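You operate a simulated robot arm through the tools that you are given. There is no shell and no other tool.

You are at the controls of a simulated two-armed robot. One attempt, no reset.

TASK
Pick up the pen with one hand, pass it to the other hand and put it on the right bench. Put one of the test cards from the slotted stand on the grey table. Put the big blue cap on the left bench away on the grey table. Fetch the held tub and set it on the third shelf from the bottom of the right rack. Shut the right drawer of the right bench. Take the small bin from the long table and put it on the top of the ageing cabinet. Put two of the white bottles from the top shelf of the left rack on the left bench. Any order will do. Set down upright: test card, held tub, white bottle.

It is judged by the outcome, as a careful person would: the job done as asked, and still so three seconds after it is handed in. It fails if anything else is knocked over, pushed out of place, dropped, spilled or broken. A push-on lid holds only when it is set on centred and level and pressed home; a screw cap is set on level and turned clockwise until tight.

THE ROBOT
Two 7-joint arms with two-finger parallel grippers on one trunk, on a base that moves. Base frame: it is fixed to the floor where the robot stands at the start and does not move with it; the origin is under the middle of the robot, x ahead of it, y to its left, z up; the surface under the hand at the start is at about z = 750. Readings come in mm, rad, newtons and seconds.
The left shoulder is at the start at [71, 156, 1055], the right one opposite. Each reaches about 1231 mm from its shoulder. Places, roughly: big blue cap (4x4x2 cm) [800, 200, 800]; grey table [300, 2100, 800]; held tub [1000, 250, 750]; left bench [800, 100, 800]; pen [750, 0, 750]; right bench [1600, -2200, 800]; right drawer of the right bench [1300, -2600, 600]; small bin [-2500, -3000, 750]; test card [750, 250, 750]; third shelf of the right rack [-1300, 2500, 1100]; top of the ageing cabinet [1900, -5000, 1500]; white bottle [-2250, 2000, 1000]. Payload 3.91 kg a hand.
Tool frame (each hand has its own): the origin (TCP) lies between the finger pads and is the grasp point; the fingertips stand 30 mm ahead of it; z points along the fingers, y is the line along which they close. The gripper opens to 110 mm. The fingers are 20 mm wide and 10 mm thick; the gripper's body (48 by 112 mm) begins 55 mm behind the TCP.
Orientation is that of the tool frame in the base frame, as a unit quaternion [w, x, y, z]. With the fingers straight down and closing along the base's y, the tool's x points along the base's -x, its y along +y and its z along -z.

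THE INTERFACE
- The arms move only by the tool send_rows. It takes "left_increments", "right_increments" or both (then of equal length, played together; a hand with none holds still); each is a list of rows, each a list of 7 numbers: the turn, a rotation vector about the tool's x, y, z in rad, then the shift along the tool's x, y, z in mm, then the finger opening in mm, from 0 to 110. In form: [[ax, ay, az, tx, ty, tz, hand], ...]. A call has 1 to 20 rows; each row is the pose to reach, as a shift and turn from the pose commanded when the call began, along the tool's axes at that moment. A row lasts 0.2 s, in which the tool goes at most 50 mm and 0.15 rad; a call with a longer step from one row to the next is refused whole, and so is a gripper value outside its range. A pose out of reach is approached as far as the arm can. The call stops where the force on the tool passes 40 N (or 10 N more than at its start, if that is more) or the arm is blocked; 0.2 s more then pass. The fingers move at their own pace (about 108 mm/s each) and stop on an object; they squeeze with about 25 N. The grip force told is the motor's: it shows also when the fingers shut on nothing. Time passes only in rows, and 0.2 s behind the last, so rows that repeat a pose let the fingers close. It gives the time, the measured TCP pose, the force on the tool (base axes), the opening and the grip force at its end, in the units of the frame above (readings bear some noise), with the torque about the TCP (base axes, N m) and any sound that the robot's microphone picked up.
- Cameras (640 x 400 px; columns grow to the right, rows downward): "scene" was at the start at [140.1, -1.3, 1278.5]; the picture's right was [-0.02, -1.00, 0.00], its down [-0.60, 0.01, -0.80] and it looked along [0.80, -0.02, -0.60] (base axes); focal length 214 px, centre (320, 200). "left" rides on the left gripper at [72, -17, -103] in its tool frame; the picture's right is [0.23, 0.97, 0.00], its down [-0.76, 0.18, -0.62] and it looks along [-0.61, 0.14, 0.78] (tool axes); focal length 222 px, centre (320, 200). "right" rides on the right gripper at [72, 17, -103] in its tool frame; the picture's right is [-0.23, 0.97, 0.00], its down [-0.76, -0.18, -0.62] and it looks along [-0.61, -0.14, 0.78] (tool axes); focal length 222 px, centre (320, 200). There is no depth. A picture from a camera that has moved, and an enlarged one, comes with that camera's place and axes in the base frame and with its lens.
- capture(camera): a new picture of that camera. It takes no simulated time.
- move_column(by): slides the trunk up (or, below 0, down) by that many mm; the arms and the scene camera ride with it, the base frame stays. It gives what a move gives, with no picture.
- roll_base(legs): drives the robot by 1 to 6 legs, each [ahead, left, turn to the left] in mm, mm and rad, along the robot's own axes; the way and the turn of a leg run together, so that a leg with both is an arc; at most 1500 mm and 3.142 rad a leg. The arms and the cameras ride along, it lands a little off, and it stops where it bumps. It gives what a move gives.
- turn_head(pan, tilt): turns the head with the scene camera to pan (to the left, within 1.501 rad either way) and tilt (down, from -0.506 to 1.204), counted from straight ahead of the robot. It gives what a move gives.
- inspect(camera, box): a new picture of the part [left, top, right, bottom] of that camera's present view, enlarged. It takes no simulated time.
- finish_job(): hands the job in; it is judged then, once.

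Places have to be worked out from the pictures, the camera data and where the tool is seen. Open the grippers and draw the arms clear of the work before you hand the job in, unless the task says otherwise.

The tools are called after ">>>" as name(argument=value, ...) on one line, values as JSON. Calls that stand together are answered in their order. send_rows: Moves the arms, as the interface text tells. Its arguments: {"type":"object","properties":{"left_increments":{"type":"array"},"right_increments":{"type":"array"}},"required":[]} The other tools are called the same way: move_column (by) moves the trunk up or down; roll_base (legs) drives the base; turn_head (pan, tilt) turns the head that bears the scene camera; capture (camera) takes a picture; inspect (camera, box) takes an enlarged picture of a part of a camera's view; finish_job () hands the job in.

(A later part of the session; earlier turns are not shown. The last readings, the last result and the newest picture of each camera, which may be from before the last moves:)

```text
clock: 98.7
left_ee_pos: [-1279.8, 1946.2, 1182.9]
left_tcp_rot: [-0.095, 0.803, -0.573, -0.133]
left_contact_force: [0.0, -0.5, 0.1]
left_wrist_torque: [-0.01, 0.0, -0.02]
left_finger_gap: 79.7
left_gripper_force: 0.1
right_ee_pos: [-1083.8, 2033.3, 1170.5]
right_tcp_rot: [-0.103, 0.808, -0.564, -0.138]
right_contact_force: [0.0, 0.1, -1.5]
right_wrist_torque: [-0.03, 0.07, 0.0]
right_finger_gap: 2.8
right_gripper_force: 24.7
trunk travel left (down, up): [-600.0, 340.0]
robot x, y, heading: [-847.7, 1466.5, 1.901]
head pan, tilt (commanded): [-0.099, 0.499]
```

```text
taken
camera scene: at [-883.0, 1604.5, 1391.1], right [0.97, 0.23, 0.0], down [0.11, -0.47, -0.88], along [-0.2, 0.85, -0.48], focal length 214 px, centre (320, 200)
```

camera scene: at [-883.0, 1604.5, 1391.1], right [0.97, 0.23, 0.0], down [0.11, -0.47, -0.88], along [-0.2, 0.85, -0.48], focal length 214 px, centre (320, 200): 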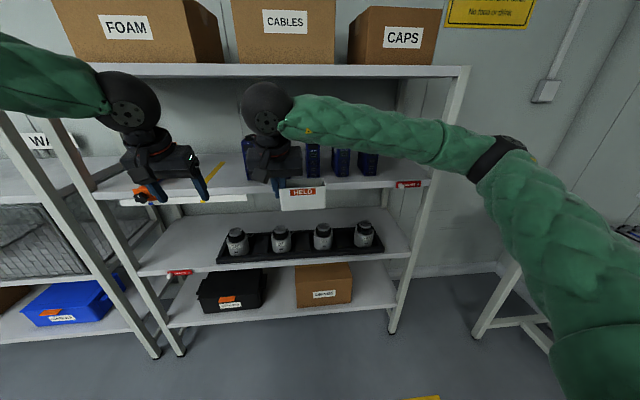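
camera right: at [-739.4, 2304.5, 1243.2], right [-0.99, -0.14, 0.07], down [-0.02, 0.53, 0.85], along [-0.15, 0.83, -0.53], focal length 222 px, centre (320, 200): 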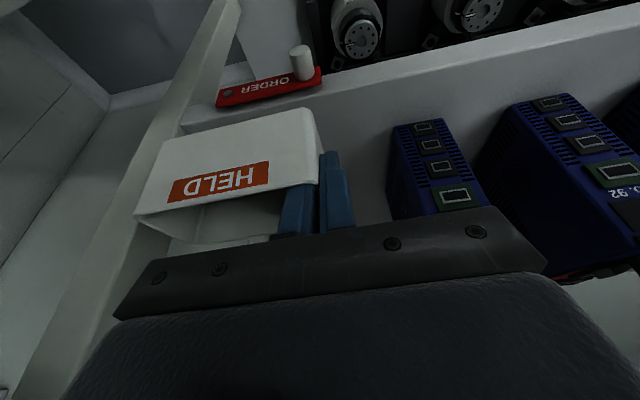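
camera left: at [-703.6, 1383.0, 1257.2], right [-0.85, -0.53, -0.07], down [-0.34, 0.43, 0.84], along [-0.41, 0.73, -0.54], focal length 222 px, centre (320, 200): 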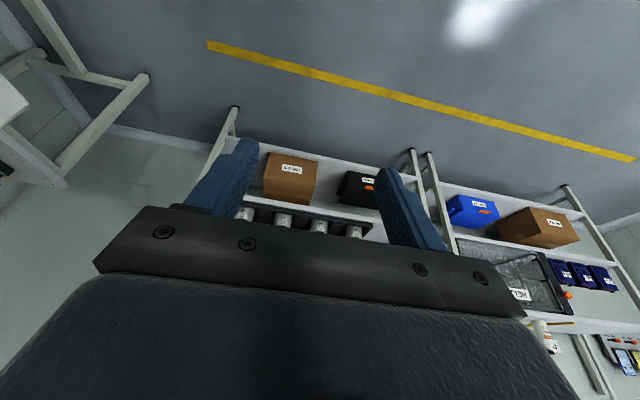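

I swing the right hand to the right and forward in front of the free end of the shelf.

>>> send_rows(right_increments=[[0, 0, 0, 0, -36, 0, 0], [0, 0, 0, -5, -73, 2, 0], [0, 0, 0, -15, -110, 5, 0], [0, 0, 0, -28, -147, 10, 0], [0, 0, 0, -42, -184, 15, 0], [0, 0, 0, -57, -220, 20, 0], [0, 0, 0, -72, -257, 26, 0], [0, 0, 0, -88, -293, 32, 0], [0, 0, 0, -106, -329, 38, 0], [0, 0, 0, -124, -365, 44, 0], [0, 0, 0, -142, -401, 51, 0], [0, 0, 0, -161, -436, 57.8, 0]])

>>> turn_head(pan=-0.4, tilt=0.4)

>>> capture(camera="scene")

>>> capture(camera="right")

```text
clock: 101.3
left_ee_pos: [-1278.9, 1946.0, 1184.1]
left_tcp_rot: [-0.095, 0.803, -0.574, -0.132]
left_contact_force: [0.1, -0.1, -0.6]
left_wrist_torque: [0.0, -0.05, -0.01]
left_finger_gap: 79.9
left_gripper_force: 0.1
right_ee_pos: [-732.3, 2346.0, 1177.4]
right_tcp_rot: [-0.101, 0.808, -0.563, -0.139]
right_contact_force: [0.2, -0.2, -0.8]
right_wrist_torque: [-0.02, 0.04, -0.03]
right_finger_gap: 2.5
right_gripper_force: 24.8
trunk travel left (down, up): [-600.0, 340.0]
robot x, y, heading: [-847.7, 1467.7, 1.896]
head pan, tilt (commanded): [-0.099, 0.499]
```

```text
clock: 102.1
left_ee_pos: [-1280.6, 1945.9, 1183.1]
left_tcp_rot: [-0.095, 0.802, -0.574, -0.133]
left_contact_force: [-0.6, -0.2, 0.6]
left_wrist_torque: [0.01, 0.01, 0.01]
left_finger_gap: 79.9
left_gripper_force: 0.2
right_ee_pos: [-733.6, 2345.4, 1176.6]
right_tcp_rot: [-0.102, 0.808, -0.564, -0.138]
right_contact_force: [-0.3, -0.6, -1.5]
right_wrist_torque: [-0.04, 0.06, -0.01]
right_finger_gap: 2.7
right_gripper_force: 24.7
trunk travel left (down, up): [-600.0, 340.0]
robot x, y, heading: [-848.1, 1469.8, 1.903]
head pan, tilt (commanded): [-0.4, 0.4]
```

```text
taken
camera scene: at [-854.9, 1608.6, 1400.2], right [1.0, -0.07, 0.0], down [-0.03, -0.39, -0.92], along [0.06, 0.92, -0.39], focal length 214 px, centre (320, 200)
```

scene: 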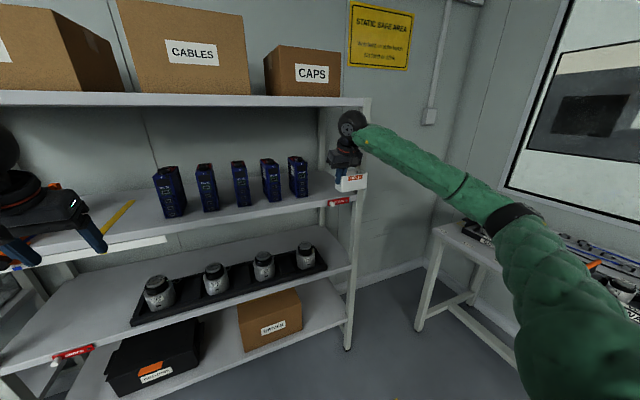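

```text
taken
camera right: at [-712.6, 2242.6, 1249.2], right [-0.99, -0.13, 0.07], down [-0.01, 0.53, 0.85], along [-0.15, 0.84, -0.53], focal length 222 px, centre (320, 200)
```

right: 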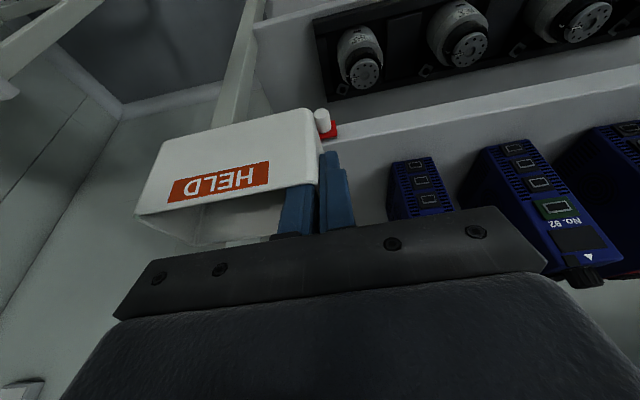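

The forearm now points mostly forward and clears the post by about 140 mm. I reach into the shelf, half-way first.

>>> send_rows(right_increments=[[0, 0, 0, -32, 0, 11.5, 0], [0, 0, 0, -64, 0, 23, 0], [0, 0, 0, -96, 0, 34.5, 0], [0, 0, 0, -128, 0, 46, 0]])

>>> capture(camera="scene")

>>> capture(camera="right")

```text
clock: 103.1
left_ee_pos: [-1280.3, 1946.7, 1182.9]
left_tcp_rot: [-0.095, 0.802, -0.575, -0.133]
left_contact_force: [0.3, -0.3, -0.2]
left_wrist_torque: [0.04, 0.03, -0.05]
left_finger_gap: 79.7
left_gripper_force: 0.0
right_ee_pos: [-778.3, 2474.8, 1174.6]
right_tcp_rot: [-0.102, 0.808, -0.564, -0.138]
right_contact_force: [-0.3, 0.1, -2.0]
right_wrist_torque: [-0.05, 0.08, -0.02]
right_finger_gap: 2.8
right_gripper_force: 25.2
trunk travel left (down, up): [-600.0, 340.0]
robot x, y, heading: [-845.9, 1467.7, 1.896]
head pan, tilt (commanded): [-0.4, 0.4]
```

```text
taken
camera scene: at [-855.7, 1609.6, 1400.1], right [1.0, -0.07, 0.0], down [-0.03, -0.39, -0.92], along [0.07, 0.92, -0.39], focal length 214 px, centre (320, 200)
```

scene: 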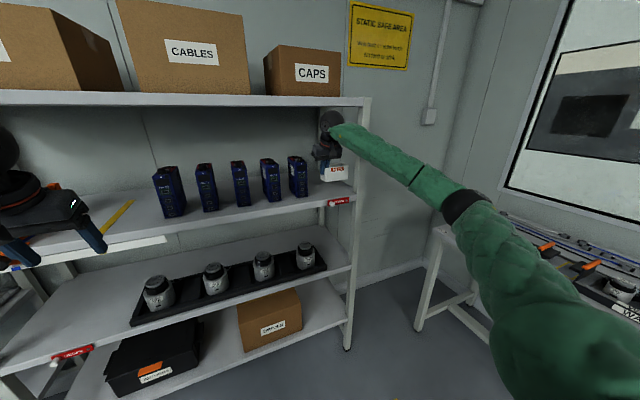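

```text
taken
camera right: at [-758.7, 2372.3, 1247.2], right [-0.99, -0.13, 0.07], down [-0.01, 0.53, 0.85], along [-0.15, 0.84, -0.53], focal length 222 px, centre (320, 200)
```

right: 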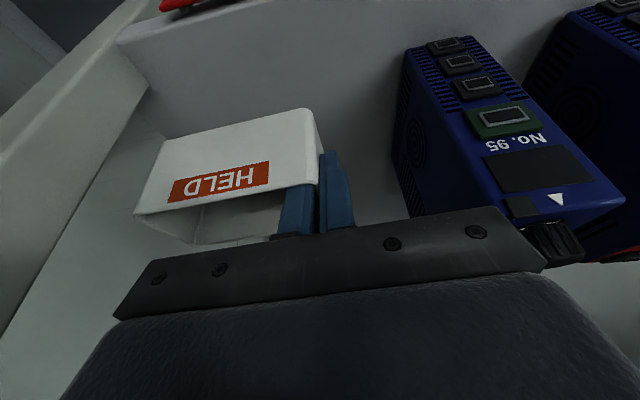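

The tub is over the shelf with 27 mm clearance to device 95. I lower it 60 mm, then in small steps to contact.

>>> send_rows(right_increments=[[0, 0, 0, 6.8, 0, 18.8, 0], [0, 0, 0, 13.5, 0, 37.6, 0], [0, 0, 0, 20.3, 0, 56.5, 0], [0, 0, 0, 20.3, 0, 56.5, 0]])

>>> inspect(camera="scene", box=[280, 100, 380, 220])

```text
clock: 104.1
left_ee_pos: [-1279.3, 1945.7, 1184.4]
left_tcp_rot: [-0.096, 0.803, -0.573, -0.133]
left_contact_force: [-0.3, -0.4, 0.4]
left_wrist_torque: [-0.04, -0.01, -0.01]
left_finger_gap: 80.1
left_gripper_force: 0.1
right_ee_pos: [-781.7, 2471.7, 1116.2]
right_tcp_rot: [-0.104, 0.808, -0.563, -0.14]
right_contact_force: [0.6, 3.0, 7.9]
right_wrist_torque: [0.0, -0.01, 0.01]
right_finger_gap: 2.5
right_gripper_force: 25.2
trunk travel left (down, up): [-600.0, 340.0]
robot x, y, heading: [-845.3, 1468.9, 1.899]
head pan, tilt (commanded): [-0.4, 0.4]
```

```text
3.33 times, centred on (330, 160) of scene
camera zoom: at [-855.0, 1608.1, 1400.5], right [1.0, -0.07, 0.0], down [-0.03, -0.39, -0.92], along [0.06, 0.92, -0.39], focal length 715 px, centre (287, 333)
```

zoom: 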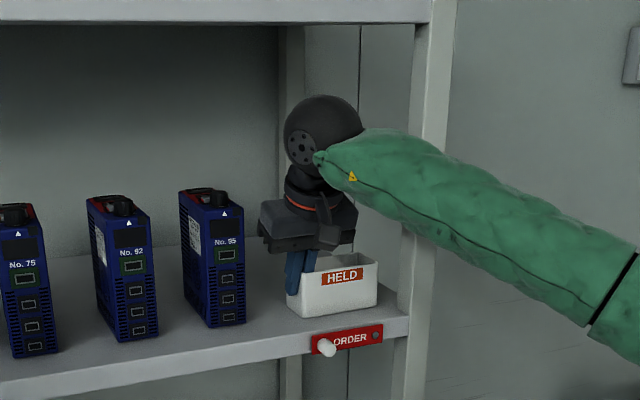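

The tub rests on the shelf (8 N, no torque). I open the fingers to 30 mm and lift straight up out of the tub.

>>> send_rows(right_increments=[[0, 0, 0, -0.3, 0, -0.9, 0], [0, 0, 0, -0.3, 0, -0.9, 15], [0, 0, 0, -0.3, 0, -0.9, 28], [0, 0, 0, -0.3, 0, -0.9, 28]])

>>> send_rows(right_increments=[[0, 0, 0, -6.8, 0, -18.8, 28], [0, 0, 0, -13.5, 0, -37.6, 28], [0, 0, 0, -23.7, 0, -65.9, 28], [0, 0, 0, -23.7, 0, -65.9, 28]])

>>> capture(camera="right")

>>> inspect(camera="scene", box=[280, 100, 380, 220])

```text
clock: 105.1
left_ee_pos: [-1278.9, 1946.0, 1184.4]
left_tcp_rot: [-0.095, 0.802, -0.574, -0.133]
left_contact_force: [0.1, 0.7, 0.7]
left_wrist_torque: [0.0, 0.04, 0.02]
left_finger_gap: 80.0
left_gripper_force: 0.0
right_ee_pos: [-780.7, 2471.3, 1116.6]
right_tcp_rot: [-0.103, 0.808, -0.564, -0.138]
right_contact_force: [0.4, 0.4, 0.2]
right_wrist_torque: [0.0, -0.01, 0.0]
right_finger_gap: 27.8
right_gripper_force: 0.0
trunk travel left (down, up): [-600.0, 340.0]
robot x, y, heading: [-848.0, 1464.3, 1.899]
head pan, tilt (commanded): [-0.4, 0.4]
```

```text
clock: 106.1
left_ee_pos: [-1279.4, 1947.8, 1183.8]
left_tcp_rot: [-0.094, 0.803, -0.573, -0.133]
left_contact_force: [-0.4, 0.5, 0.2]
left_wrist_torque: [-0.04, -0.02, 0.0]
left_finger_gap: 80.0
left_gripper_force: 0.1
right_ee_pos: [-779.7, 2472.5, 1187.0]
right_tcp_rot: [-0.102, 0.807, -0.564, -0.138]
right_contact_force: [1.0, 0.2, 0.0]
right_wrist_torque: [-0.04, -0.04, 0.0]
right_finger_gap: 27.8
right_gripper_force: 0.1
trunk travel left (down, up): [-600.0, 340.0]
robot x, y, heading: [-849.9, 1470.4, 1.905]
head pan, tilt (commanded): [-0.4, 0.4]
```

```text
taken
camera right: at [-760.1, 2368.6, 1258.9], right [-0.99, -0.13, 0.07], down [-0.01, 0.53, 0.85], along [-0.15, 0.84, -0.53], focal length 222 px, centre (320, 200)
```

right: 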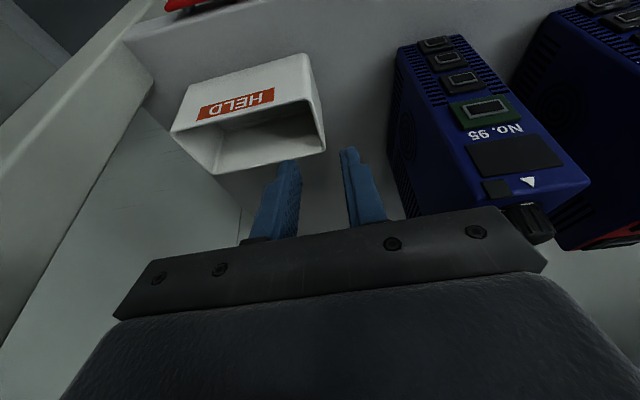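

```text
3.33 times, centred on (330, 160) of scene
camera zoom: at [-854.7, 1609.2, 1400.2], right [1.0, -0.07, 0.0], down [-0.03, -0.39, -0.92], along [0.06, 0.92, -0.39], focal length 715 px, centre (287, 333)
```

zoom: 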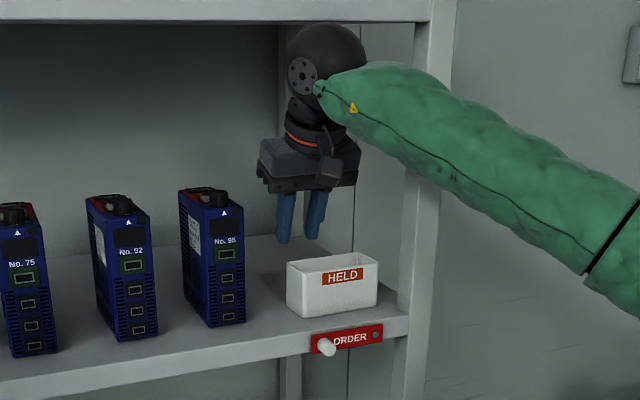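

The HELD tub stands upright on the third shelf. I withdraw the right hand from the rack.

>>> send_rows(right_increments=[[0, 0, 0, 10, 0, -1, 28], [0, 0, 0, 42, 0, -10, 28], [0, 0, 0, 75, 0, -20, 28], [0, 0, 0, 110, 0, -30, 28], [0, 0, 0, 145, 0, -42, 40], [0, 0, 0, 185, 0, -56, 60]])

>>> turn_head(pan=0.7, tilt=0.25)

>>> capture(camera="scene")

```text
clock: 107.5
left_ee_pos: [-1278.1, 1943.7, 1185.0]
left_tcp_rot: [-0.096, 0.802, -0.574, -0.133]
left_contact_force: [-0.5, -0.3, 0.3]
left_wrist_torque: [0.0, 0.03, 0.0]
left_finger_gap: 80.0
left_gripper_force: 0.1
right_ee_pos: [-714.1, 2286.8, 1181.9]
right_tcp_rot: [-0.103, 0.808, -0.564, -0.138]
right_contact_force: [0.0, -0.2, 0.1]
right_wrist_torque: [0.03, 0.02, -0.02]
right_finger_gap: 59.9
right_gripper_force: 0.2
trunk travel left (down, up): [-600.0, 340.0]
robot x, y, heading: [-848.5, 1470.0, 1.903]
head pan, tilt (commanded): [-0.4, 0.4]
```

```text
clock: 108.9
left_ee_pos: [-1279.2, 1946.6, 1184.2]
left_tcp_rot: [-0.096, 0.803, -0.573, -0.133]
left_contact_force: [0.2, -0.5, 0.0]
left_wrist_torque: [-0.01, -0.02, 0.0]
left_finger_gap: 79.9
left_gripper_force: 0.1
right_ee_pos: [-712.6, 2288.5, 1180.3]
right_tcp_rot: [-0.104, 0.807, -0.564, -0.139]
right_contact_force: [0.3, 0.3, -0.4]
right_wrist_torque: [0.01, 0.04, -0.03]
right_finger_gap: 59.8
right_gripper_force: 0.0
trunk travel left (down, up): [-600.0, 340.0]
robot x, y, heading: [-849.7, 1466.3, 1.897]
head pan, tilt (commanded): [0.7, 0.25]
```

```text
taken
camera scene: at [-941.3, 1564.2, 1414.3], right [0.52, 0.86, 0.0], down [0.21, -0.13, -0.97], along [-0.83, 0.5, -0.25], focal length 214 px, centre (320, 200)
```

scene: 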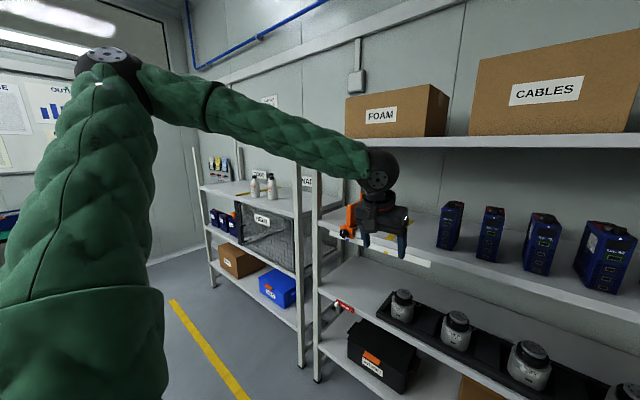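

Next are the bottles on the left rack. I pull both hands back and look for the cart on the left before driving.

>>> send_rows(right_increments=[[0, 0, 0, 35, 15, -12, 60], [0, 0, 0, 70, 30, -24, 60], [0, 0, 0, 105, 50, -36, 60], [0, 0, 0, 140, 75, -48, 60], [0, 0, 0, 175, 100, -60, 60], [0, 0, 0, 205, 125, -72, 60]], left_increments=[[0, 0, 0, 15, 0, -5, 80], [0, 0, 0, 30, 0, -10, 80], [0, 0, 0, 45, 0, -15, 80], [0, 0, 0, 60, 0, -20, 80], [0, 0, 0, 75, 0, -25, 80], [0, 0, 0, 90, 0, -30, 80]])

>>> turn_head(pan=1.45, tilt=0.55)

>>> capture(camera="scene")

```text
clock: 110.3
left_ee_pos: [-1251.0, 1856.3, 1184.8]
left_tcp_rot: [-0.096, 0.802, -0.574, -0.133]
left_contact_force: [0.2, -0.2, 0.2]
left_wrist_torque: [0.01, -0.02, -0.03]
left_finger_gap: 80.0
left_gripper_force: 0.0
right_ee_pos: [-756.8, 2040.2, 1175.5]
right_tcp_rot: [-0.103, 0.807, -0.565, -0.139]
right_contact_force: [0.4, -0.9, 0.7]
right_wrist_torque: [-0.01, -0.01, -0.01]
right_finger_gap: 59.8
right_gripper_force: 0.0
trunk travel left (down, up): [-600.0, 340.0]
robot x, y, heading: [-851.0, 1468.8, 1.903]
head pan, tilt (commanded): [0.7, 0.25]
```

```text
clock: 111.4
left_ee_pos: [-1249.0, 1856.7, 1184.1]
left_tcp_rot: [-0.095, 0.803, -0.574, -0.133]
left_contact_force: [0.6, -0.4, -0.1]
left_wrist_torque: [-0.03, 0.0, 0.0]
left_finger_gap: 80.0
left_gripper_force: 0.2
right_ee_pos: [-756.1, 2042.5, 1174.9]
right_tcp_rot: [-0.103, 0.807, -0.564, -0.138]
right_contact_force: [0.5, 0.5, 0.2]
right_wrist_torque: [0.0, -0.04, -0.01]
right_finger_gap: 60.0
right_gripper_force: 0.0
trunk travel left (down, up): [-600.0, 340.0]
robot x, y, heading: [-847.1, 1468.3, 1.9]
head pan, tilt (commanded): [1.45, 0.55]
```

```text
taken
camera scene: at [-949.2, 1497.5, 1386.6], right [-0.21, 0.98, 0.0], down [0.51, 0.11, -0.85], along [-0.83, -0.18, -0.52], focal length 214 px, centre (320, 200)
```

scene: 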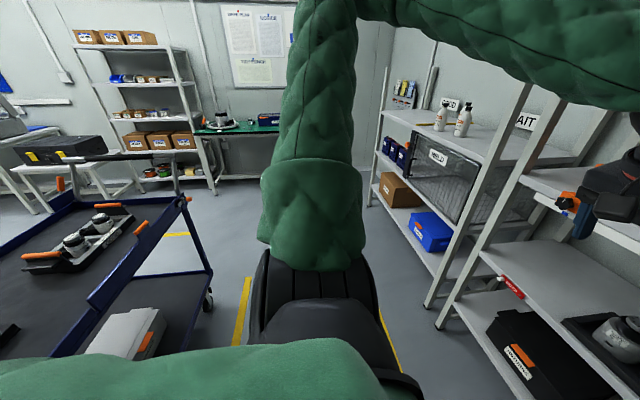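

The cart's near side is at about room y'=1160 while I'm at 1656, so a sideways drive to the left is clear. I drive left 800 mm.

>>> roll_base(legs=[[0, 800, 0]])

>>> turn_head(pan=0.6, tilt=0.3)

>>> capture(camera="scene")

```text
clock: 115.7
left_ee_pos: [-2024.4, 1584.6, 1183.2]
left_tcp_rot: [-0.094, 0.806, -0.569, -0.133]
left_contact_force: [-0.1, 0.7, -0.3]
left_wrist_torque: [0.02, 0.0, 0.03]
left_finger_gap: 79.8
left_gripper_force: 0.0
right_ee_pos: [-1534.2, 1773.8, 1175.3]
right_tcp_rot: [-0.102, 0.811, -0.56, -0.139]
right_contact_force: [-0.1, 0.3, 0.6]
right_wrist_torque: [-0.01, 0.0, 0.02]
right_finger_gap: 60.1
right_gripper_force: 0.0
trunk travel left (down, up): [-600.0, 340.0]
robot x, y, heading: [-1617.5, 1195.7, 1.91]
head pan, tilt (commanded): [1.45, 0.55]
```

```text
clock: 116.9
left_ee_pos: [-2025.0, 1585.5, 1184.6]
left_tcp_rot: [-0.095, 0.806, -0.569, -0.133]
left_contact_force: [-0.3, 0.3, -0.3]
left_wrist_torque: [0.0, 0.04, -0.04]
left_finger_gap: 79.8
left_gripper_force: 0.1
right_ee_pos: [-1534.0, 1774.6, 1176.6]
right_tcp_rot: [-0.102, 0.811, -0.559, -0.14]
right_contact_force: [-0.5, 0.3, 0.3]
right_wrist_torque: [0.02, -0.04, 0.0]
right_finger_gap: 59.9
right_gripper_force: 0.0
trunk travel left (down, up): [-600.0, 340.0]
robot x, y, heading: [-1619.9, 1198.4, 1.914]
head pan, tilt (commanded): [0.6, 0.3]
```

```text
taken
camera scene: at [-1707.9, 1302.8, 1409.5], right [0.59, 0.81, 0.0], down [0.24, -0.17, -0.96], along [-0.77, 0.56, -0.3], focal length 214 px, centre (320, 200)
```

scene: 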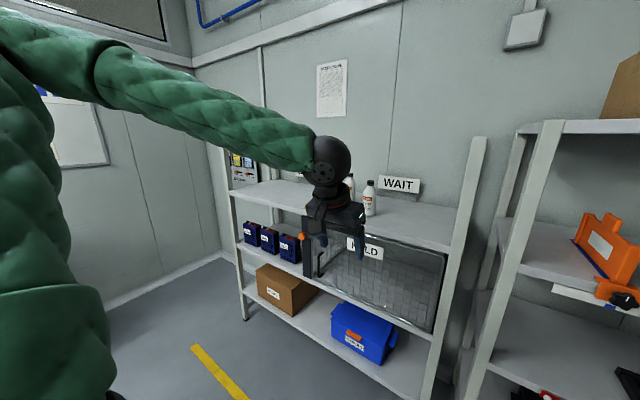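

I drive left another 400 mm to stand in front of the bottles.

>>> roll_base(legs=[[0, 420, 0.03]])

>>> turn_head(pan=0.0, tilt=0.3)

>>> capture(camera="scene")

>>> capture(camera="left")

>>> capture(camera="right")

```text
clock: 119.5
left_ee_pos: [-2428.5, 1423.3, 1184.9]
left_tcp_rot: [-0.092, 0.816, -0.554, -0.135]
left_contact_force: [0.1, 0.0, -1.0]
left_wrist_torque: [-0.01, -0.01, -0.01]
left_finger_gap: 80.0
left_gripper_force: 0.2
right_ee_pos: [-1947.4, 1631.6, 1175.7]
right_tcp_rot: [-0.098, 0.822, -0.543, -0.141]
right_contact_force: [0.3, -0.4, 0.0]
right_wrist_torque: [0.02, -0.01, -0.06]
right_finger_gap: 59.9
right_gripper_force: 0.1
trunk travel left (down, up): [-600.0, 340.0]
robot x, y, heading: [-2008.6, 1055.3, 1.953]
head pan, tilt (commanded): [0.6, 0.3]
```

```text
clock: 120.5
left_ee_pos: [-2428.1, 1423.3, 1183.9]
left_tcp_rot: [-0.092, 0.816, -0.554, -0.135]
left_contact_force: [0.5, 0.4, 0.0]
left_wrist_torque: [-0.01, 0.01, 0.01]
left_finger_gap: 80.1
left_gripper_force: 0.1
right_ee_pos: [-1945.0, 1631.0, 1175.1]
right_tcp_rot: [-0.099, 0.821, -0.544, -0.14]
right_contact_force: [0.9, 0.3, 0.2]
right_wrist_torque: [0.01, -0.01, -0.03]
right_finger_gap: 59.9
right_gripper_force: 0.0
trunk travel left (down, up): [-600.0, 340.0]
robot x, y, heading: [-2010.1, 1053.6, 1.952]
head pan, tilt (commanded): [0.0, 0.3]
```

```text
taken
camera scene: at [-2059.2, 1187.5, 1409.5], right [0.93, 0.37, 0.0], down [0.11, -0.28, -0.96], along [-0.35, 0.89, -0.3], focal length 214 px, centre (320, 200)
```

scene: 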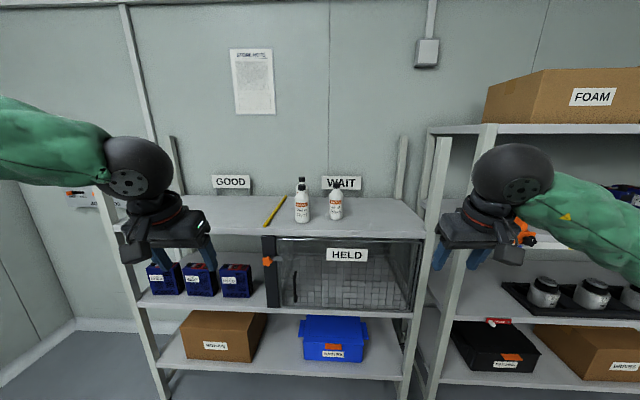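

```text
taken
camera left: at [-2376.2, 1334.5, 1257.0], right [-0.83, -0.56, -0.07], down [-0.36, 0.42, 0.84], along [-0.44, 0.72, -0.54], focal length 222 px, centre (320, 200)
```

left: 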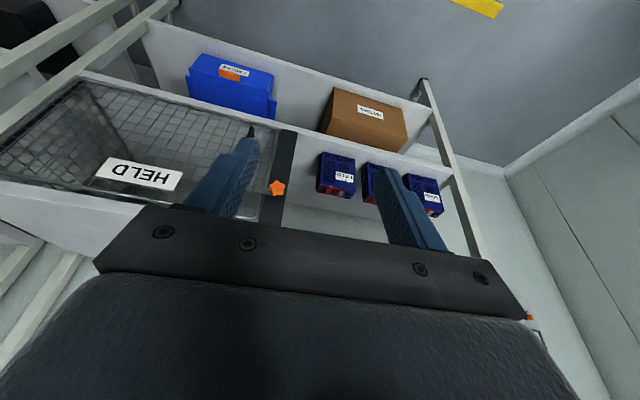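

```text
taken
camera right: at [-1920.4, 1529.2, 1247.3], right [-0.98, -0.18, 0.07], down [-0.04, 0.53, 0.85], along [-0.19, 0.83, -0.53], focal length 222 px, centre (320, 200)
```

right: 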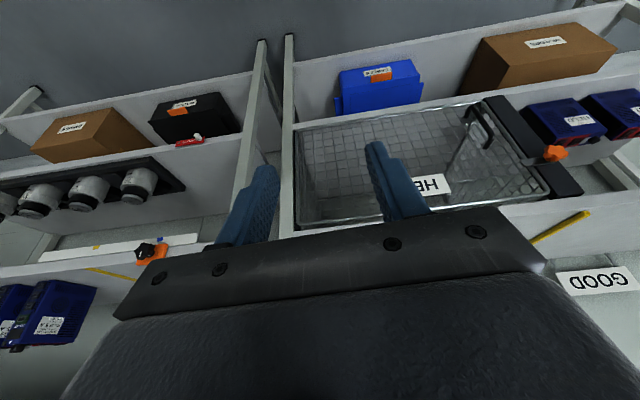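

I zoom on the bottles.

>>> inspect(camera="scene", box=[250, 165, 370, 245])

```text
5.00 times, centred on (310, 205) of scene
camera zoom: at [-2059.2, 1187.5, 1409.5], right [0.93, 0.37, 0.0], down [0.11, -0.28, -0.96], along [-0.35, 0.89, -0.3], focal length 1072 px, centre (370, 175)
```

zoom: 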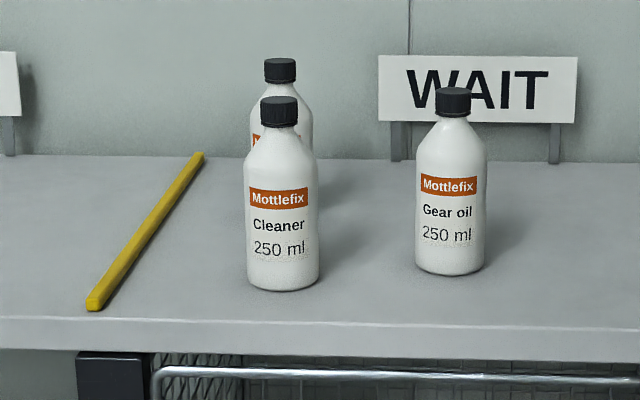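

Three bottles stand there: Cleaner in front-left, one behind it, Gear oil on the right. I will take Gear oil with the right hand and the front Cleaner with the left. I shift the base 110 mm right and 150 mm forward.

>>> roll_base(legs=[[150, -110, 0]])

>>> turn_head(pan=0.15, tilt=0.4)

>>> capture(camera="scene")

>>> inspect(camera="scene", box=[210, 140, 370, 250])

```text
clock: 122.0
left_ee_pos: [-2383.9, 1604.8, 1184.6]
left_tcp_rot: [-0.091, 0.818, -0.552, -0.136]
left_contact_force: [-0.4, 0.5, -0.1]
left_wrist_torque: [-0.03, -0.01, 0.0]
left_finger_gap: 80.2
left_gripper_force: 0.0
right_ee_pos: [-1901.5, 1815.1, 1174.8]
right_tcp_rot: [-0.099, 0.822, -0.542, -0.141]
right_contact_force: [0.7, 0.0, 0.2]
right_wrist_torque: [-0.05, -0.01, 0.03]
right_finger_gap: 59.9
right_gripper_force: 0.1
trunk travel left (down, up): [-600.0, 340.0]
robot x, y, heading: [-1962.3, 1233.1, 1.951]
head pan, tilt (commanded): [0.0, 0.3]
```

```text
clock: 122.7
left_ee_pos: [-2384.9, 1604.2, 1183.4]
left_tcp_rot: [-0.092, 0.817, -0.553, -0.135]
left_contact_force: [0.5, 0.6, 0.3]
left_wrist_torque: [-0.03, -0.02, 0.0]
left_finger_gap: 80.1
left_gripper_force: 0.1
right_ee_pos: [-1902.8, 1813.0, 1175.1]
right_tcp_rot: [-0.099, 0.822, -0.543, -0.142]
right_contact_force: [-0.1, -0.1, 0.3]
right_wrist_torque: [0.0, 0.01, 0.01]
right_finger_gap: 59.8
right_gripper_force: 0.0
trunk travel left (down, up): [-600.0, 340.0]
robot x, y, heading: [-1959.4, 1234.1, 1.958]
head pan, tilt (commanded): [0.15, 0.4]
```

```text
taken
camera scene: at [-2025.9, 1363.1, 1400.3], right [0.86, 0.51, 0.0], down [0.2, -0.34, -0.92], along [-0.47, 0.79, -0.39], focal length 214 px, centre (320, 200)
```

scene: 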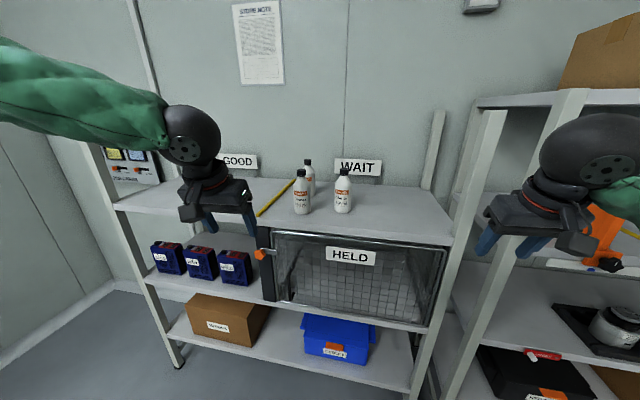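

```text
3.64 times, centred on (290, 195) of scene
camera zoom: at [-2025.9, 1363.1, 1400.3], right [0.86, 0.51, 0.0], down [0.2, -0.34, -0.92], along [-0.47, 0.79, -0.39], focal length 780 px, centre (429, 218)
```

zoom: 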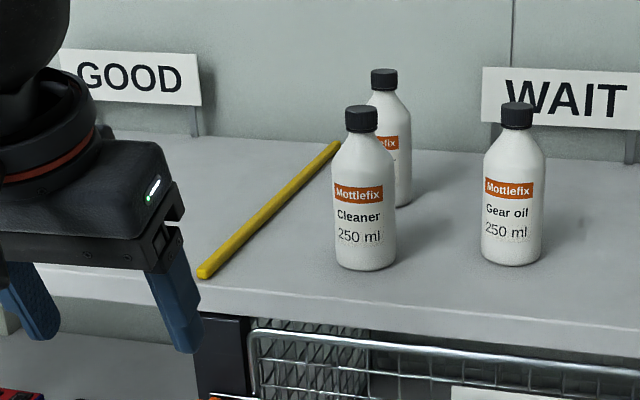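

Bottle axes: Gear oil at base [-2320,2037], Cleaner at [-2447,1953], on the shelf at z≈1052, about 62 mm across. I bring the right hand to a pre-grasp in front of Gear oil, pitched to about 0.9 rad.

>>> send_rows(right_increments=[[0, -0.06, 0, -29, 33, 6, 85], [0, -0.12, 0, -58, 66, 12, 85], [0, -0.18, 0, -88, 99, 18, 85], [0, -0.24, 0, -117, 132, 25, 85], [0, -0.3, 0, -147, 166, 31, 85], [0, -0.36, 0, -176, 199, 37, 85], [0, -0.43, 0, -206, 232, 44, 85], [0, -0.5, 0, -235, 265, 50, 85], [0, -0.555, 0, -264, 298, 56.7, 85]])

>>> capture(camera="right")

>>> capture(camera="scene")

```text
clock: 124.7
left_ee_pos: [-2386.2, 1604.4, 1183.7]
left_tcp_rot: [-0.092, 0.817, -0.553, -0.135]
left_contact_force: [-0.1, 0.5, -0.2]
left_wrist_torque: [0.0, -0.01, 0.03]
left_finger_gap: 80.1
left_gripper_force: 0.1
right_ee_pos: [-2284.4, 1943.2, 1208.1]
right_tcp_rot: [-0.244, 0.752, -0.494, -0.361]
right_contact_force: [0.1, -0.2, -0.2]
right_wrist_torque: [0.0, -0.01, -0.02]
right_finger_gap: 84.8
right_gripper_force: 0.0
trunk travel left (down, up): [-600.0, 340.0]
robot x, y, heading: [-1958.9, 1237.9, 1.952]
head pan, tilt (commanded): [0.15, 0.4]
```

```text
taken
camera right: at [-2248.8, 1819.3, 1214.8], right [-0.95, -0.25, 0.17], down [0.16, 0.05, 0.99], along [-0.26, 0.97, -0.01], focal length 222 px, centre (320, 200)
```

right: 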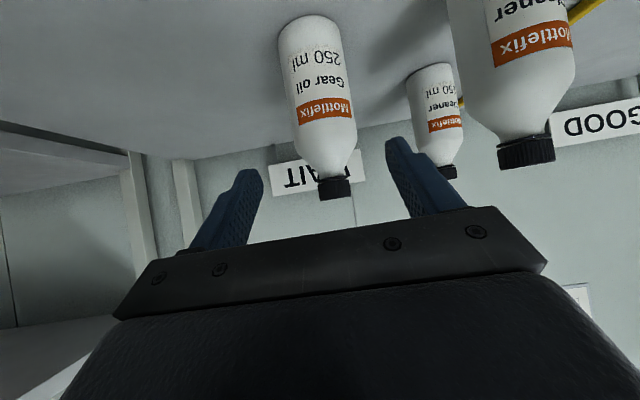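

```text
taken
camera scene: at [-2027.9, 1363.1, 1400.1], right [0.86, 0.51, 0.0], down [0.2, -0.34, -0.92], along [-0.47, 0.79, -0.39], focal length 214 px, centre (320, 200)
```

scene: 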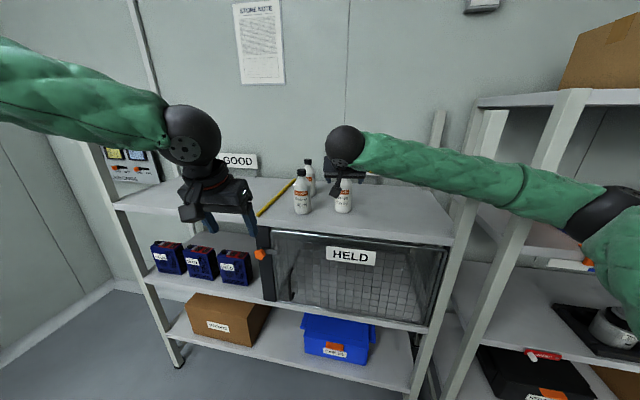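

The Gear oil bottle lies about 111 mm ahead, 4 mm left of the tool axis. I advance 70 mm and check.

>>> send_rows(right_increments=[[0, 0, 0, 3, 2, 35, 85], [0, 0, 0, 6, 3.9, 70, 85]])

>>> capture(camera="right")

```text
clock: 125.3
left_ee_pos: [-2385.1, 1605.0, 1184.1]
left_tcp_rot: [-0.092, 0.817, -0.553, -0.135]
left_contact_force: [-0.6, 0.6, -0.3]
left_wrist_torque: [0.0, -0.02, 0.0]
left_finger_gap: 80.1
left_gripper_force: 0.0
right_ee_pos: [-2306.6, 1990.0, 1162.3]
right_tcp_rot: [-0.244, 0.752, -0.494, -0.361]
right_contact_force: [-0.7, 0.0, -0.2]
right_wrist_torque: [-0.01, 0.02, 0.0]
right_finger_gap: 84.9
right_gripper_force: 0.0
trunk travel left (down, up): [-600.0, 340.0]
robot x, y, heading: [-1961.0, 1235.1, 1.951]
head pan, tilt (commanded): [0.15, 0.4]
```

```text
taken
camera right: at [-2271.3, 1867.8, 1168.5], right [-0.95, -0.25, 0.17], down [0.16, 0.05, 0.99], along [-0.26, 0.97, -0.01], focal length 222 px, centre (320, 200)
```

right: 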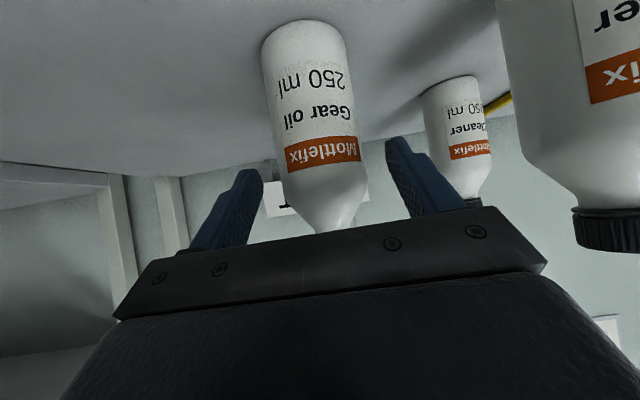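

I advance the last 45 mm so the bottle's axis is at the grasp point, then close.

>>> send_rows(right_increments=[[0, 0, 0, 0, 1, 22, 85], [0, 0, 0, 0, 2, 44, 85], [0, 0, 0, 0, 2, 44, 85]])

>>> send_rows(right_increments=[[0, 0, 0, 0, 0, 0, 65], [0, 0, 0, 0, 0, 0, 45], [0, 0, 0, 0, 0, 0, 45], [0, 0, 0, 0, 0, 0, 45]])

>>> capture(camera="right")

>>> inspect(camera="scene", box=[250, 120, 400, 240])

```text
clock: 126.1
left_ee_pos: [-2383.2, 1603.5, 1184.4]
left_tcp_rot: [-0.091, 0.818, -0.552, -0.136]
left_contact_force: [0.2, 0.9, 0.6]
left_wrist_torque: [0.0, 0.0, 0.02]
left_finger_gap: 79.8
left_gripper_force: 0.1
right_ee_pos: [-2320.6, 2019.7, 1134.1]
right_tcp_rot: [-0.243, 0.752, -0.495, -0.361]
right_contact_force: [-0.1, -0.3, 0.1]
right_wrist_torque: [-0.01, 0.04, 0.01]
right_finger_gap: 84.5
right_gripper_force: 0.0
trunk travel left (down, up): [-600.0, 340.0]
robot x, y, heading: [-1965.4, 1237.6, 1.95]
head pan, tilt (commanded): [0.15, 0.4]
```

```text
clock: 127.1
left_ee_pos: [-2385.4, 1604.3, 1183.0]
left_tcp_rot: [-0.091, 0.818, -0.552, -0.135]
left_contact_force: [0.1, 0.3, 0.6]
left_wrist_torque: [-0.01, -0.03, -0.02]
left_finger_gap: 79.5
left_gripper_force: 0.1
right_ee_pos: [-2322.0, 2020.3, 1133.8]
right_tcp_rot: [-0.244, 0.752, -0.495, -0.36]
right_contact_force: [0.6, -0.2, -0.8]
right_wrist_torque: [0.03, 0.04, 0.02]
right_finger_gap: 58.6
right_gripper_force: 24.7
trunk travel left (down, up): [-600.0, 340.0]
robot x, y, heading: [-1961.1, 1235.8, 1.955]
head pan, tilt (commanded): [0.15, 0.4]
```

```text
taken
camera right: at [-2285.3, 1897.6, 1140.7], right [-0.95, -0.25, 0.17], down [0.16, 0.05, 0.99], along [-0.26, 0.97, -0.01], focal length 222 px, centre (320, 200)
```

right: 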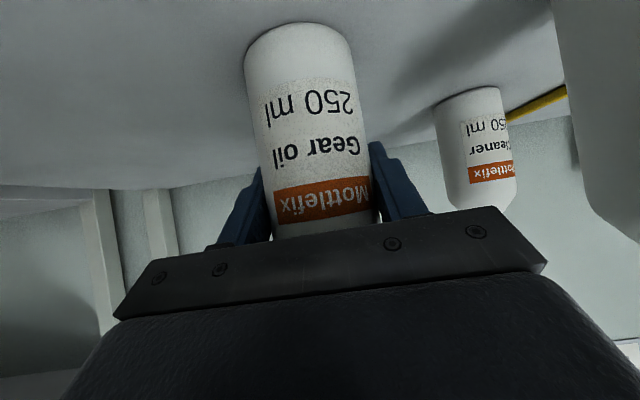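

```text
3.33 times, centred on (325, 180) of scene
camera zoom: at [-2026.2, 1363.4, 1400.2], right [0.86, 0.51, 0.0], down [0.2, -0.34, -0.92], along [-0.47, 0.79, -0.39], focal length 715 px, centre (303, 267)
```

zoom: 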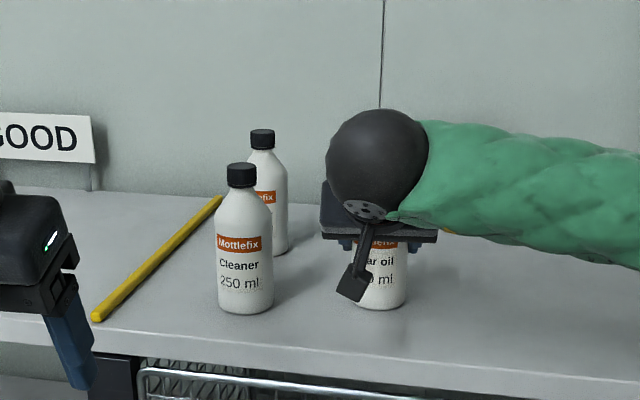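

Gripped at 58.6 mm with full force. I lift the bottle 60 mm, then bring it back toward the robot's right front.

>>> send_rows(right_increments=[[0, 0, 0, -12, 0, -9.3, 45], [0, 0, 0, -29, 0, -23, 45], [0, 0, 0, -47, 0, -37.2, 45], [0, 0, 0, -25, 0, -65, 45], [0, 0, 0, 0, 0, -97, 45], [0, 0, 0, 25, -5, -129, 45], [0, 0, 0, 50, -25, -160, 45], [0, 0, 0, 70, -55, -187, 45], [0, 0, 0, 88, -88, -210, 45], [0, 0, 0, 104, -122, -230, 45], [0, 0, 0, 120, -156, -248, 45], [0, 0, 0, 126, -190, -256, 45]])

>>> capture(camera="right")

>>> capture(camera="scene")

```text
clock: 129.7
left_ee_pos: [-2382.5, 1603.5, 1184.2]
left_tcp_rot: [-0.091, 0.817, -0.552, -0.137]
left_contact_force: [0.1, 1.2, 0.9]
left_wrist_torque: [0.04, 0.01, 0.04]
left_finger_gap: 80.0
left_gripper_force: 0.1
right_ee_pos: [-2035.1, 1837.4, 1196.5]
right_tcp_rot: [-0.244, 0.752, -0.494, -0.362]
right_contact_force: [-0.2, -0.5, -3.0]
right_wrist_torque: [0.01, 0.01, 0.02]
right_finger_gap: 58.6
right_gripper_force: 25.2
trunk travel left (down, up): [-600.0, 340.0]
robot x, y, heading: [-1960.8, 1238.7, 1.959]
head pan, tilt (commanded): [0.15, 0.4]
```

```text
taken
camera right: at [-1999.0, 1714.6, 1203.0], right [-0.95, -0.25, 0.17], down [0.16, 0.05, 0.99], along [-0.26, 0.97, -0.01], focal length 222 px, centre (320, 200)
```

right: 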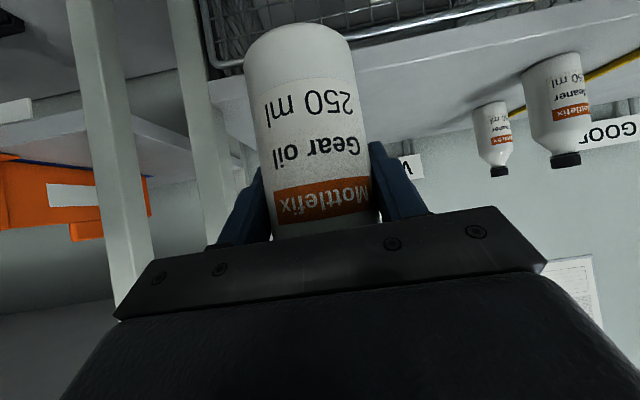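

```text
taken
camera scene: at [-2024.4, 1363.2, 1400.4], right [0.86, 0.51, 0.0], down [0.2, -0.34, -0.92], along [-0.47, 0.79, -0.39], focal length 214 px, centre (320, 200)
```

scene: 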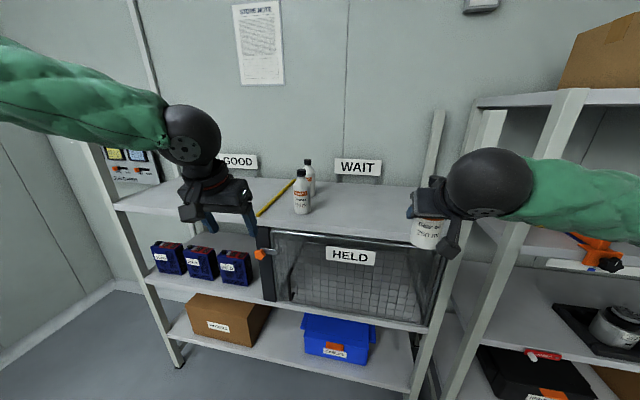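

Gear oil is in the right hand. Now the left hand goes to a pre-grasp in front of the Cleaner bottle.

>>> send_rows(left_increments=[[0, -0.09, 0, -38, -12, 6, 85], [0, -0.19, 0, -76, -25, 13, 85], [0, -0.29, 0, -113, -37, 19, 85], [0, -0.38, 0, -151, -49, 26, 85], [0, -0.48, 0, -189, -62, 32, 85], [0, -0.57, 0, -226.7, -74, 38.5, 85]])

>>> capture(camera="left")

>>> capture(camera="scene")

```text
clock: 131.1
left_ee_pos: [-2399.9, 1844.6, 1218.8]
left_tcp_rot: [-0.244, 0.746, -0.505, -0.36]
left_contact_force: [0.2, 0.9, -0.9]
left_wrist_torque: [0.02, 0.0, 0.0]
left_finger_gap: 84.8
left_gripper_force: 0.1
right_ee_pos: [-2038.1, 1838.1, 1195.5]
right_tcp_rot: [-0.244, 0.752, -0.495, -0.36]
right_contact_force: [0.4, 0.1, -3.0]
right_wrist_torque: [0.02, -0.02, 0.01]
right_finger_gap: 58.6
right_gripper_force: 25.1
trunk travel left (down, up): [-600.0, 340.0]
robot x, y, heading: [-1962.6, 1237.0, 1.951]
head pan, tilt (commanded): [0.15, 0.4]
```

```text
taken
camera left: at [-2337.4, 1732.9, 1225.1], right [-0.85, -0.49, -0.18], down [-0.16, -0.08, 0.98], along [-0.5, 0.87, -0.01], focal length 222 px, centre (320, 200)
```

left: 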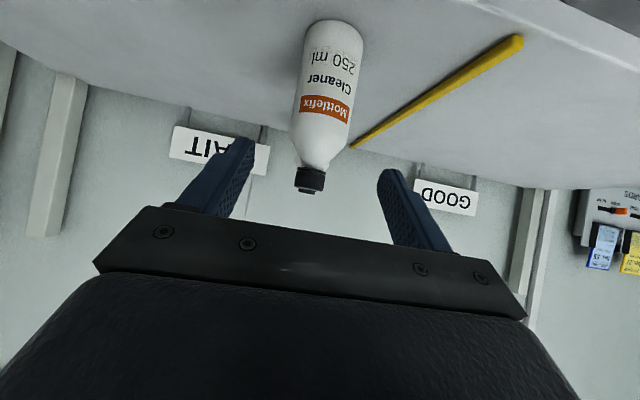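

```text
taken
camera scene: at [-2026.7, 1365.1, 1400.0], right [0.86, 0.51, 0.0], down [0.2, -0.34, -0.92], along [-0.47, 0.79, -0.39], focal length 214 px, centre (320, 200)
```

scene: 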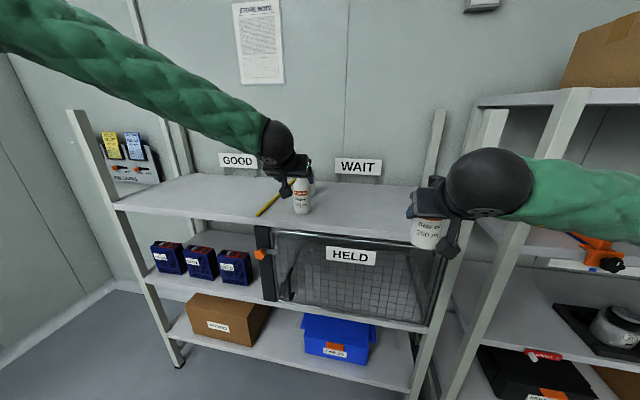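

The Cleaner is about 117 mm ahead along the tool axis. I advance and check before closing.

>>> send_rows(left_increments=[[0, 0, 0, 4, 0.7, 38, 85], [0, 0, 0, 8, 1.4, 76, 85]])

>>> capture(camera="left")

```text
clock: 131.7
left_ee_pos: [-2418.2, 1894.6, 1167.0]
left_tcp_rot: [-0.243, 0.746, -0.504, -0.36]
left_contact_force: [-0.2, 0.2, 0.2]
left_wrist_torque: [0.02, -0.02, 0.02]
left_finger_gap: 84.8
left_gripper_force: 0.0
right_ee_pos: [-2037.3, 1837.9, 1196.0]
right_tcp_rot: [-0.243, 0.752, -0.494, -0.362]
right_contact_force: [-0.2, -0.1, -2.9]
right_wrist_torque: [0.01, 0.01, 0.0]
right_finger_gap: 58.5
right_gripper_force: 24.6
trunk travel left (down, up): [-600.0, 340.0]
robot x, y, heading: [-1963.4, 1235.5, 1.955]
head pan, tilt (commanded): [0.15, 0.4]
```

```text
taken
camera left: at [-2356.9, 1784.5, 1173.7], right [-0.85, -0.49, -0.18], down [-0.16, -0.08, 0.98], along [-0.5, 0.87, -0.01], focal length 222 px, centre (320, 200)
```

left: 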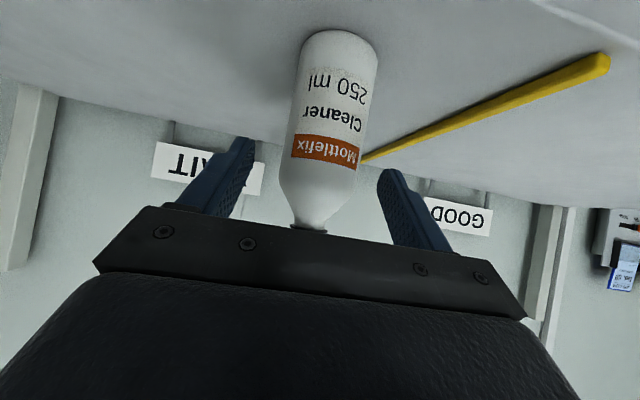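

I advance the final 46 mm with a 3 mm lateral correction and close the left gripper.

>>> send_rows(left_increments=[[0, 0, 0, 2, 1.5, 23, 85], [0, 0, 0, 4, 3, 46, 85], [0, 0, 0, 4, 3, 46, 85]])

>>> send_rows(left_increments=[[0, 0, 0, 0, 0, 0, 65], [0, 0, 0, 0, 0, 0, 45], [0, 0, 0, 0, 0, 0, 45], [0, 0, 0, 0, 0, 0, 45]])

>>> inspect(camera="scene", box=[220, 110, 380, 240])

```text
clock: 132.5
left_ee_pos: [-2434.3, 1923.8, 1137.2]
left_tcp_rot: [-0.242, 0.747, -0.504, -0.36]
left_contact_force: [0.6, 0.4, 0.9]
left_wrist_torque: [-0.04, 0.01, -0.02]
left_finger_gap: 85.2
left_gripper_force: 0.1
right_ee_pos: [-2034.5, 1836.4, 1196.1]
right_tcp_rot: [-0.244, 0.752, -0.494, -0.361]
right_contact_force: [1.3, -0.2, -2.7]
right_wrist_torque: [0.0, 0.0, 0.05]
right_finger_gap: 58.5
right_gripper_force: 25.3
trunk travel left (down, up): [-600.0, 340.0]
robot x, y, heading: [-1961.6, 1233.3, 1.948]
head pan, tilt (commanded): [0.15, 0.4]
```

```text
clock: 133.5
left_ee_pos: [-2433.6, 1922.5, 1136.3]
left_tcp_rot: [-0.244, 0.746, -0.504, -0.36]
left_contact_force: [0.0, -0.8, -0.2]
left_wrist_torque: [-0.03, -0.01, -0.01]
left_finger_gap: 58.4
left_gripper_force: 24.6
right_ee_pos: [-2035.5, 1837.1, 1196.6]
right_tcp_rot: [-0.244, 0.752, -0.495, -0.361]
right_contact_force: [-0.3, -0.4, -2.8]
right_wrist_torque: [0.01, -0.02, 0.02]
right_finger_gap: 58.4
right_gripper_force: 25.2
trunk travel left (down, up): [-600.0, 340.0]
robot x, y, heading: [-1962.7, 1234.9, 1.951]
head pan, tilt (commanded): [0.15, 0.4]
```

```text
3.08 times, centred on (300, 175) of scene
camera zoom: at [-2026.2, 1363.7, 1400.2], right [0.86, 0.51, 0.0], down [0.2, -0.34, -0.92], along [-0.47, 0.79, -0.39], focal length 660 px, centre (382, 277)
```

zoom: 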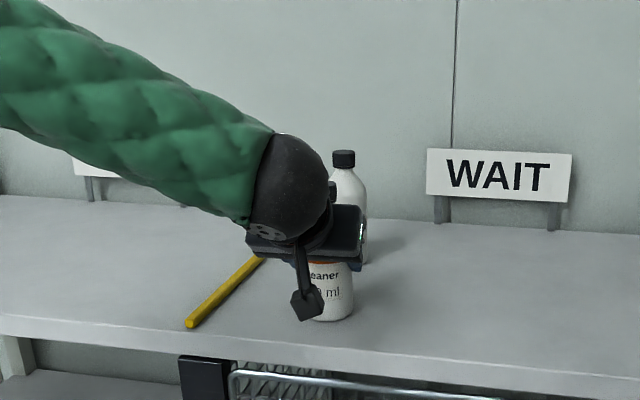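

Gripped. I lift it 60 mm and retract the left hand.

>>> send_rows(left_increments=[[0, 0, 0, -12, 0, -9.3, 45], [0, 0, 0, -29, 0, -23, 45], [0, 0, 0, -47, 0, -37.2, 45], [0, 0, 0, -25, 0, -65, 45], [0, 0, 0, 0, 0, -97, 45], [0, 0, 0, 25, 5, -129, 45], [0, 0, 0, 50, 15, -160, 45], [0, 0, 0, 75, 25, -192, 45], [0, 0, 0, 98, 35, -221, 45]])

>>> capture(camera="scene")

>>> capture(camera="left")

```text
clock: 135.5
left_ee_pos: [-2383.4, 1690.9, 1199.0]
left_tcp_rot: [-0.244, 0.746, -0.504, -0.361]
left_contact_force: [-0.5, -0.9, -2.6]
left_wrist_torque: [-0.03, -0.05, -0.03]
left_finger_gap: 58.5
left_gripper_force: 24.9
right_ee_pos: [-2034.7, 1836.8, 1197.0]
right_tcp_rot: [-0.244, 0.752, -0.494, -0.361]
right_contact_force: [-0.2, -0.4, -2.3]
right_wrist_torque: [-0.01, 0.0, 0.01]
right_finger_gap: 58.7
right_gripper_force: 24.7
trunk travel left (down, up): [-600.0, 340.0]
robot x, y, heading: [-1964.8, 1233.2, 1.952]
head pan, tilt (commanded): [0.15, 0.4]
```

```text
taken
camera scene: at [-2026.2, 1361.6, 1400.5], right [0.86, 0.51, 0.0], down [0.2, -0.33, -0.92], along [-0.47, 0.79, -0.39], focal length 214 px, centre (320, 200)
```

scene: 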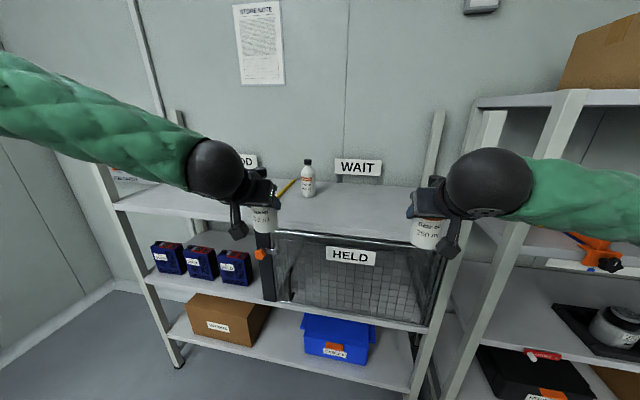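

```text
taken
camera left: at [-2322.3, 1580.7, 1205.0], right [-0.85, -0.49, -0.18], down [-0.16, -0.08, 0.98], along [-0.5, 0.87, -0.01], focal length 222 px, centre (320, 200)
```

left: 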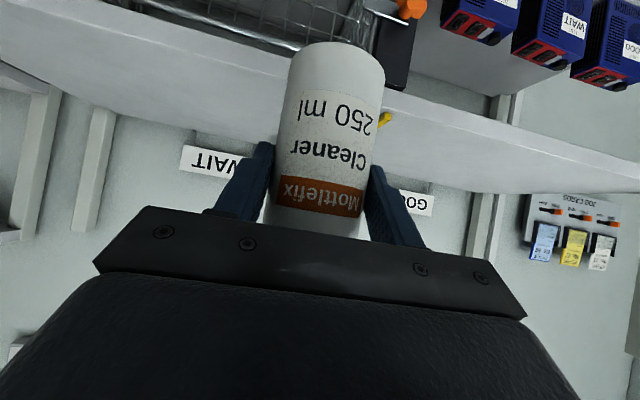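

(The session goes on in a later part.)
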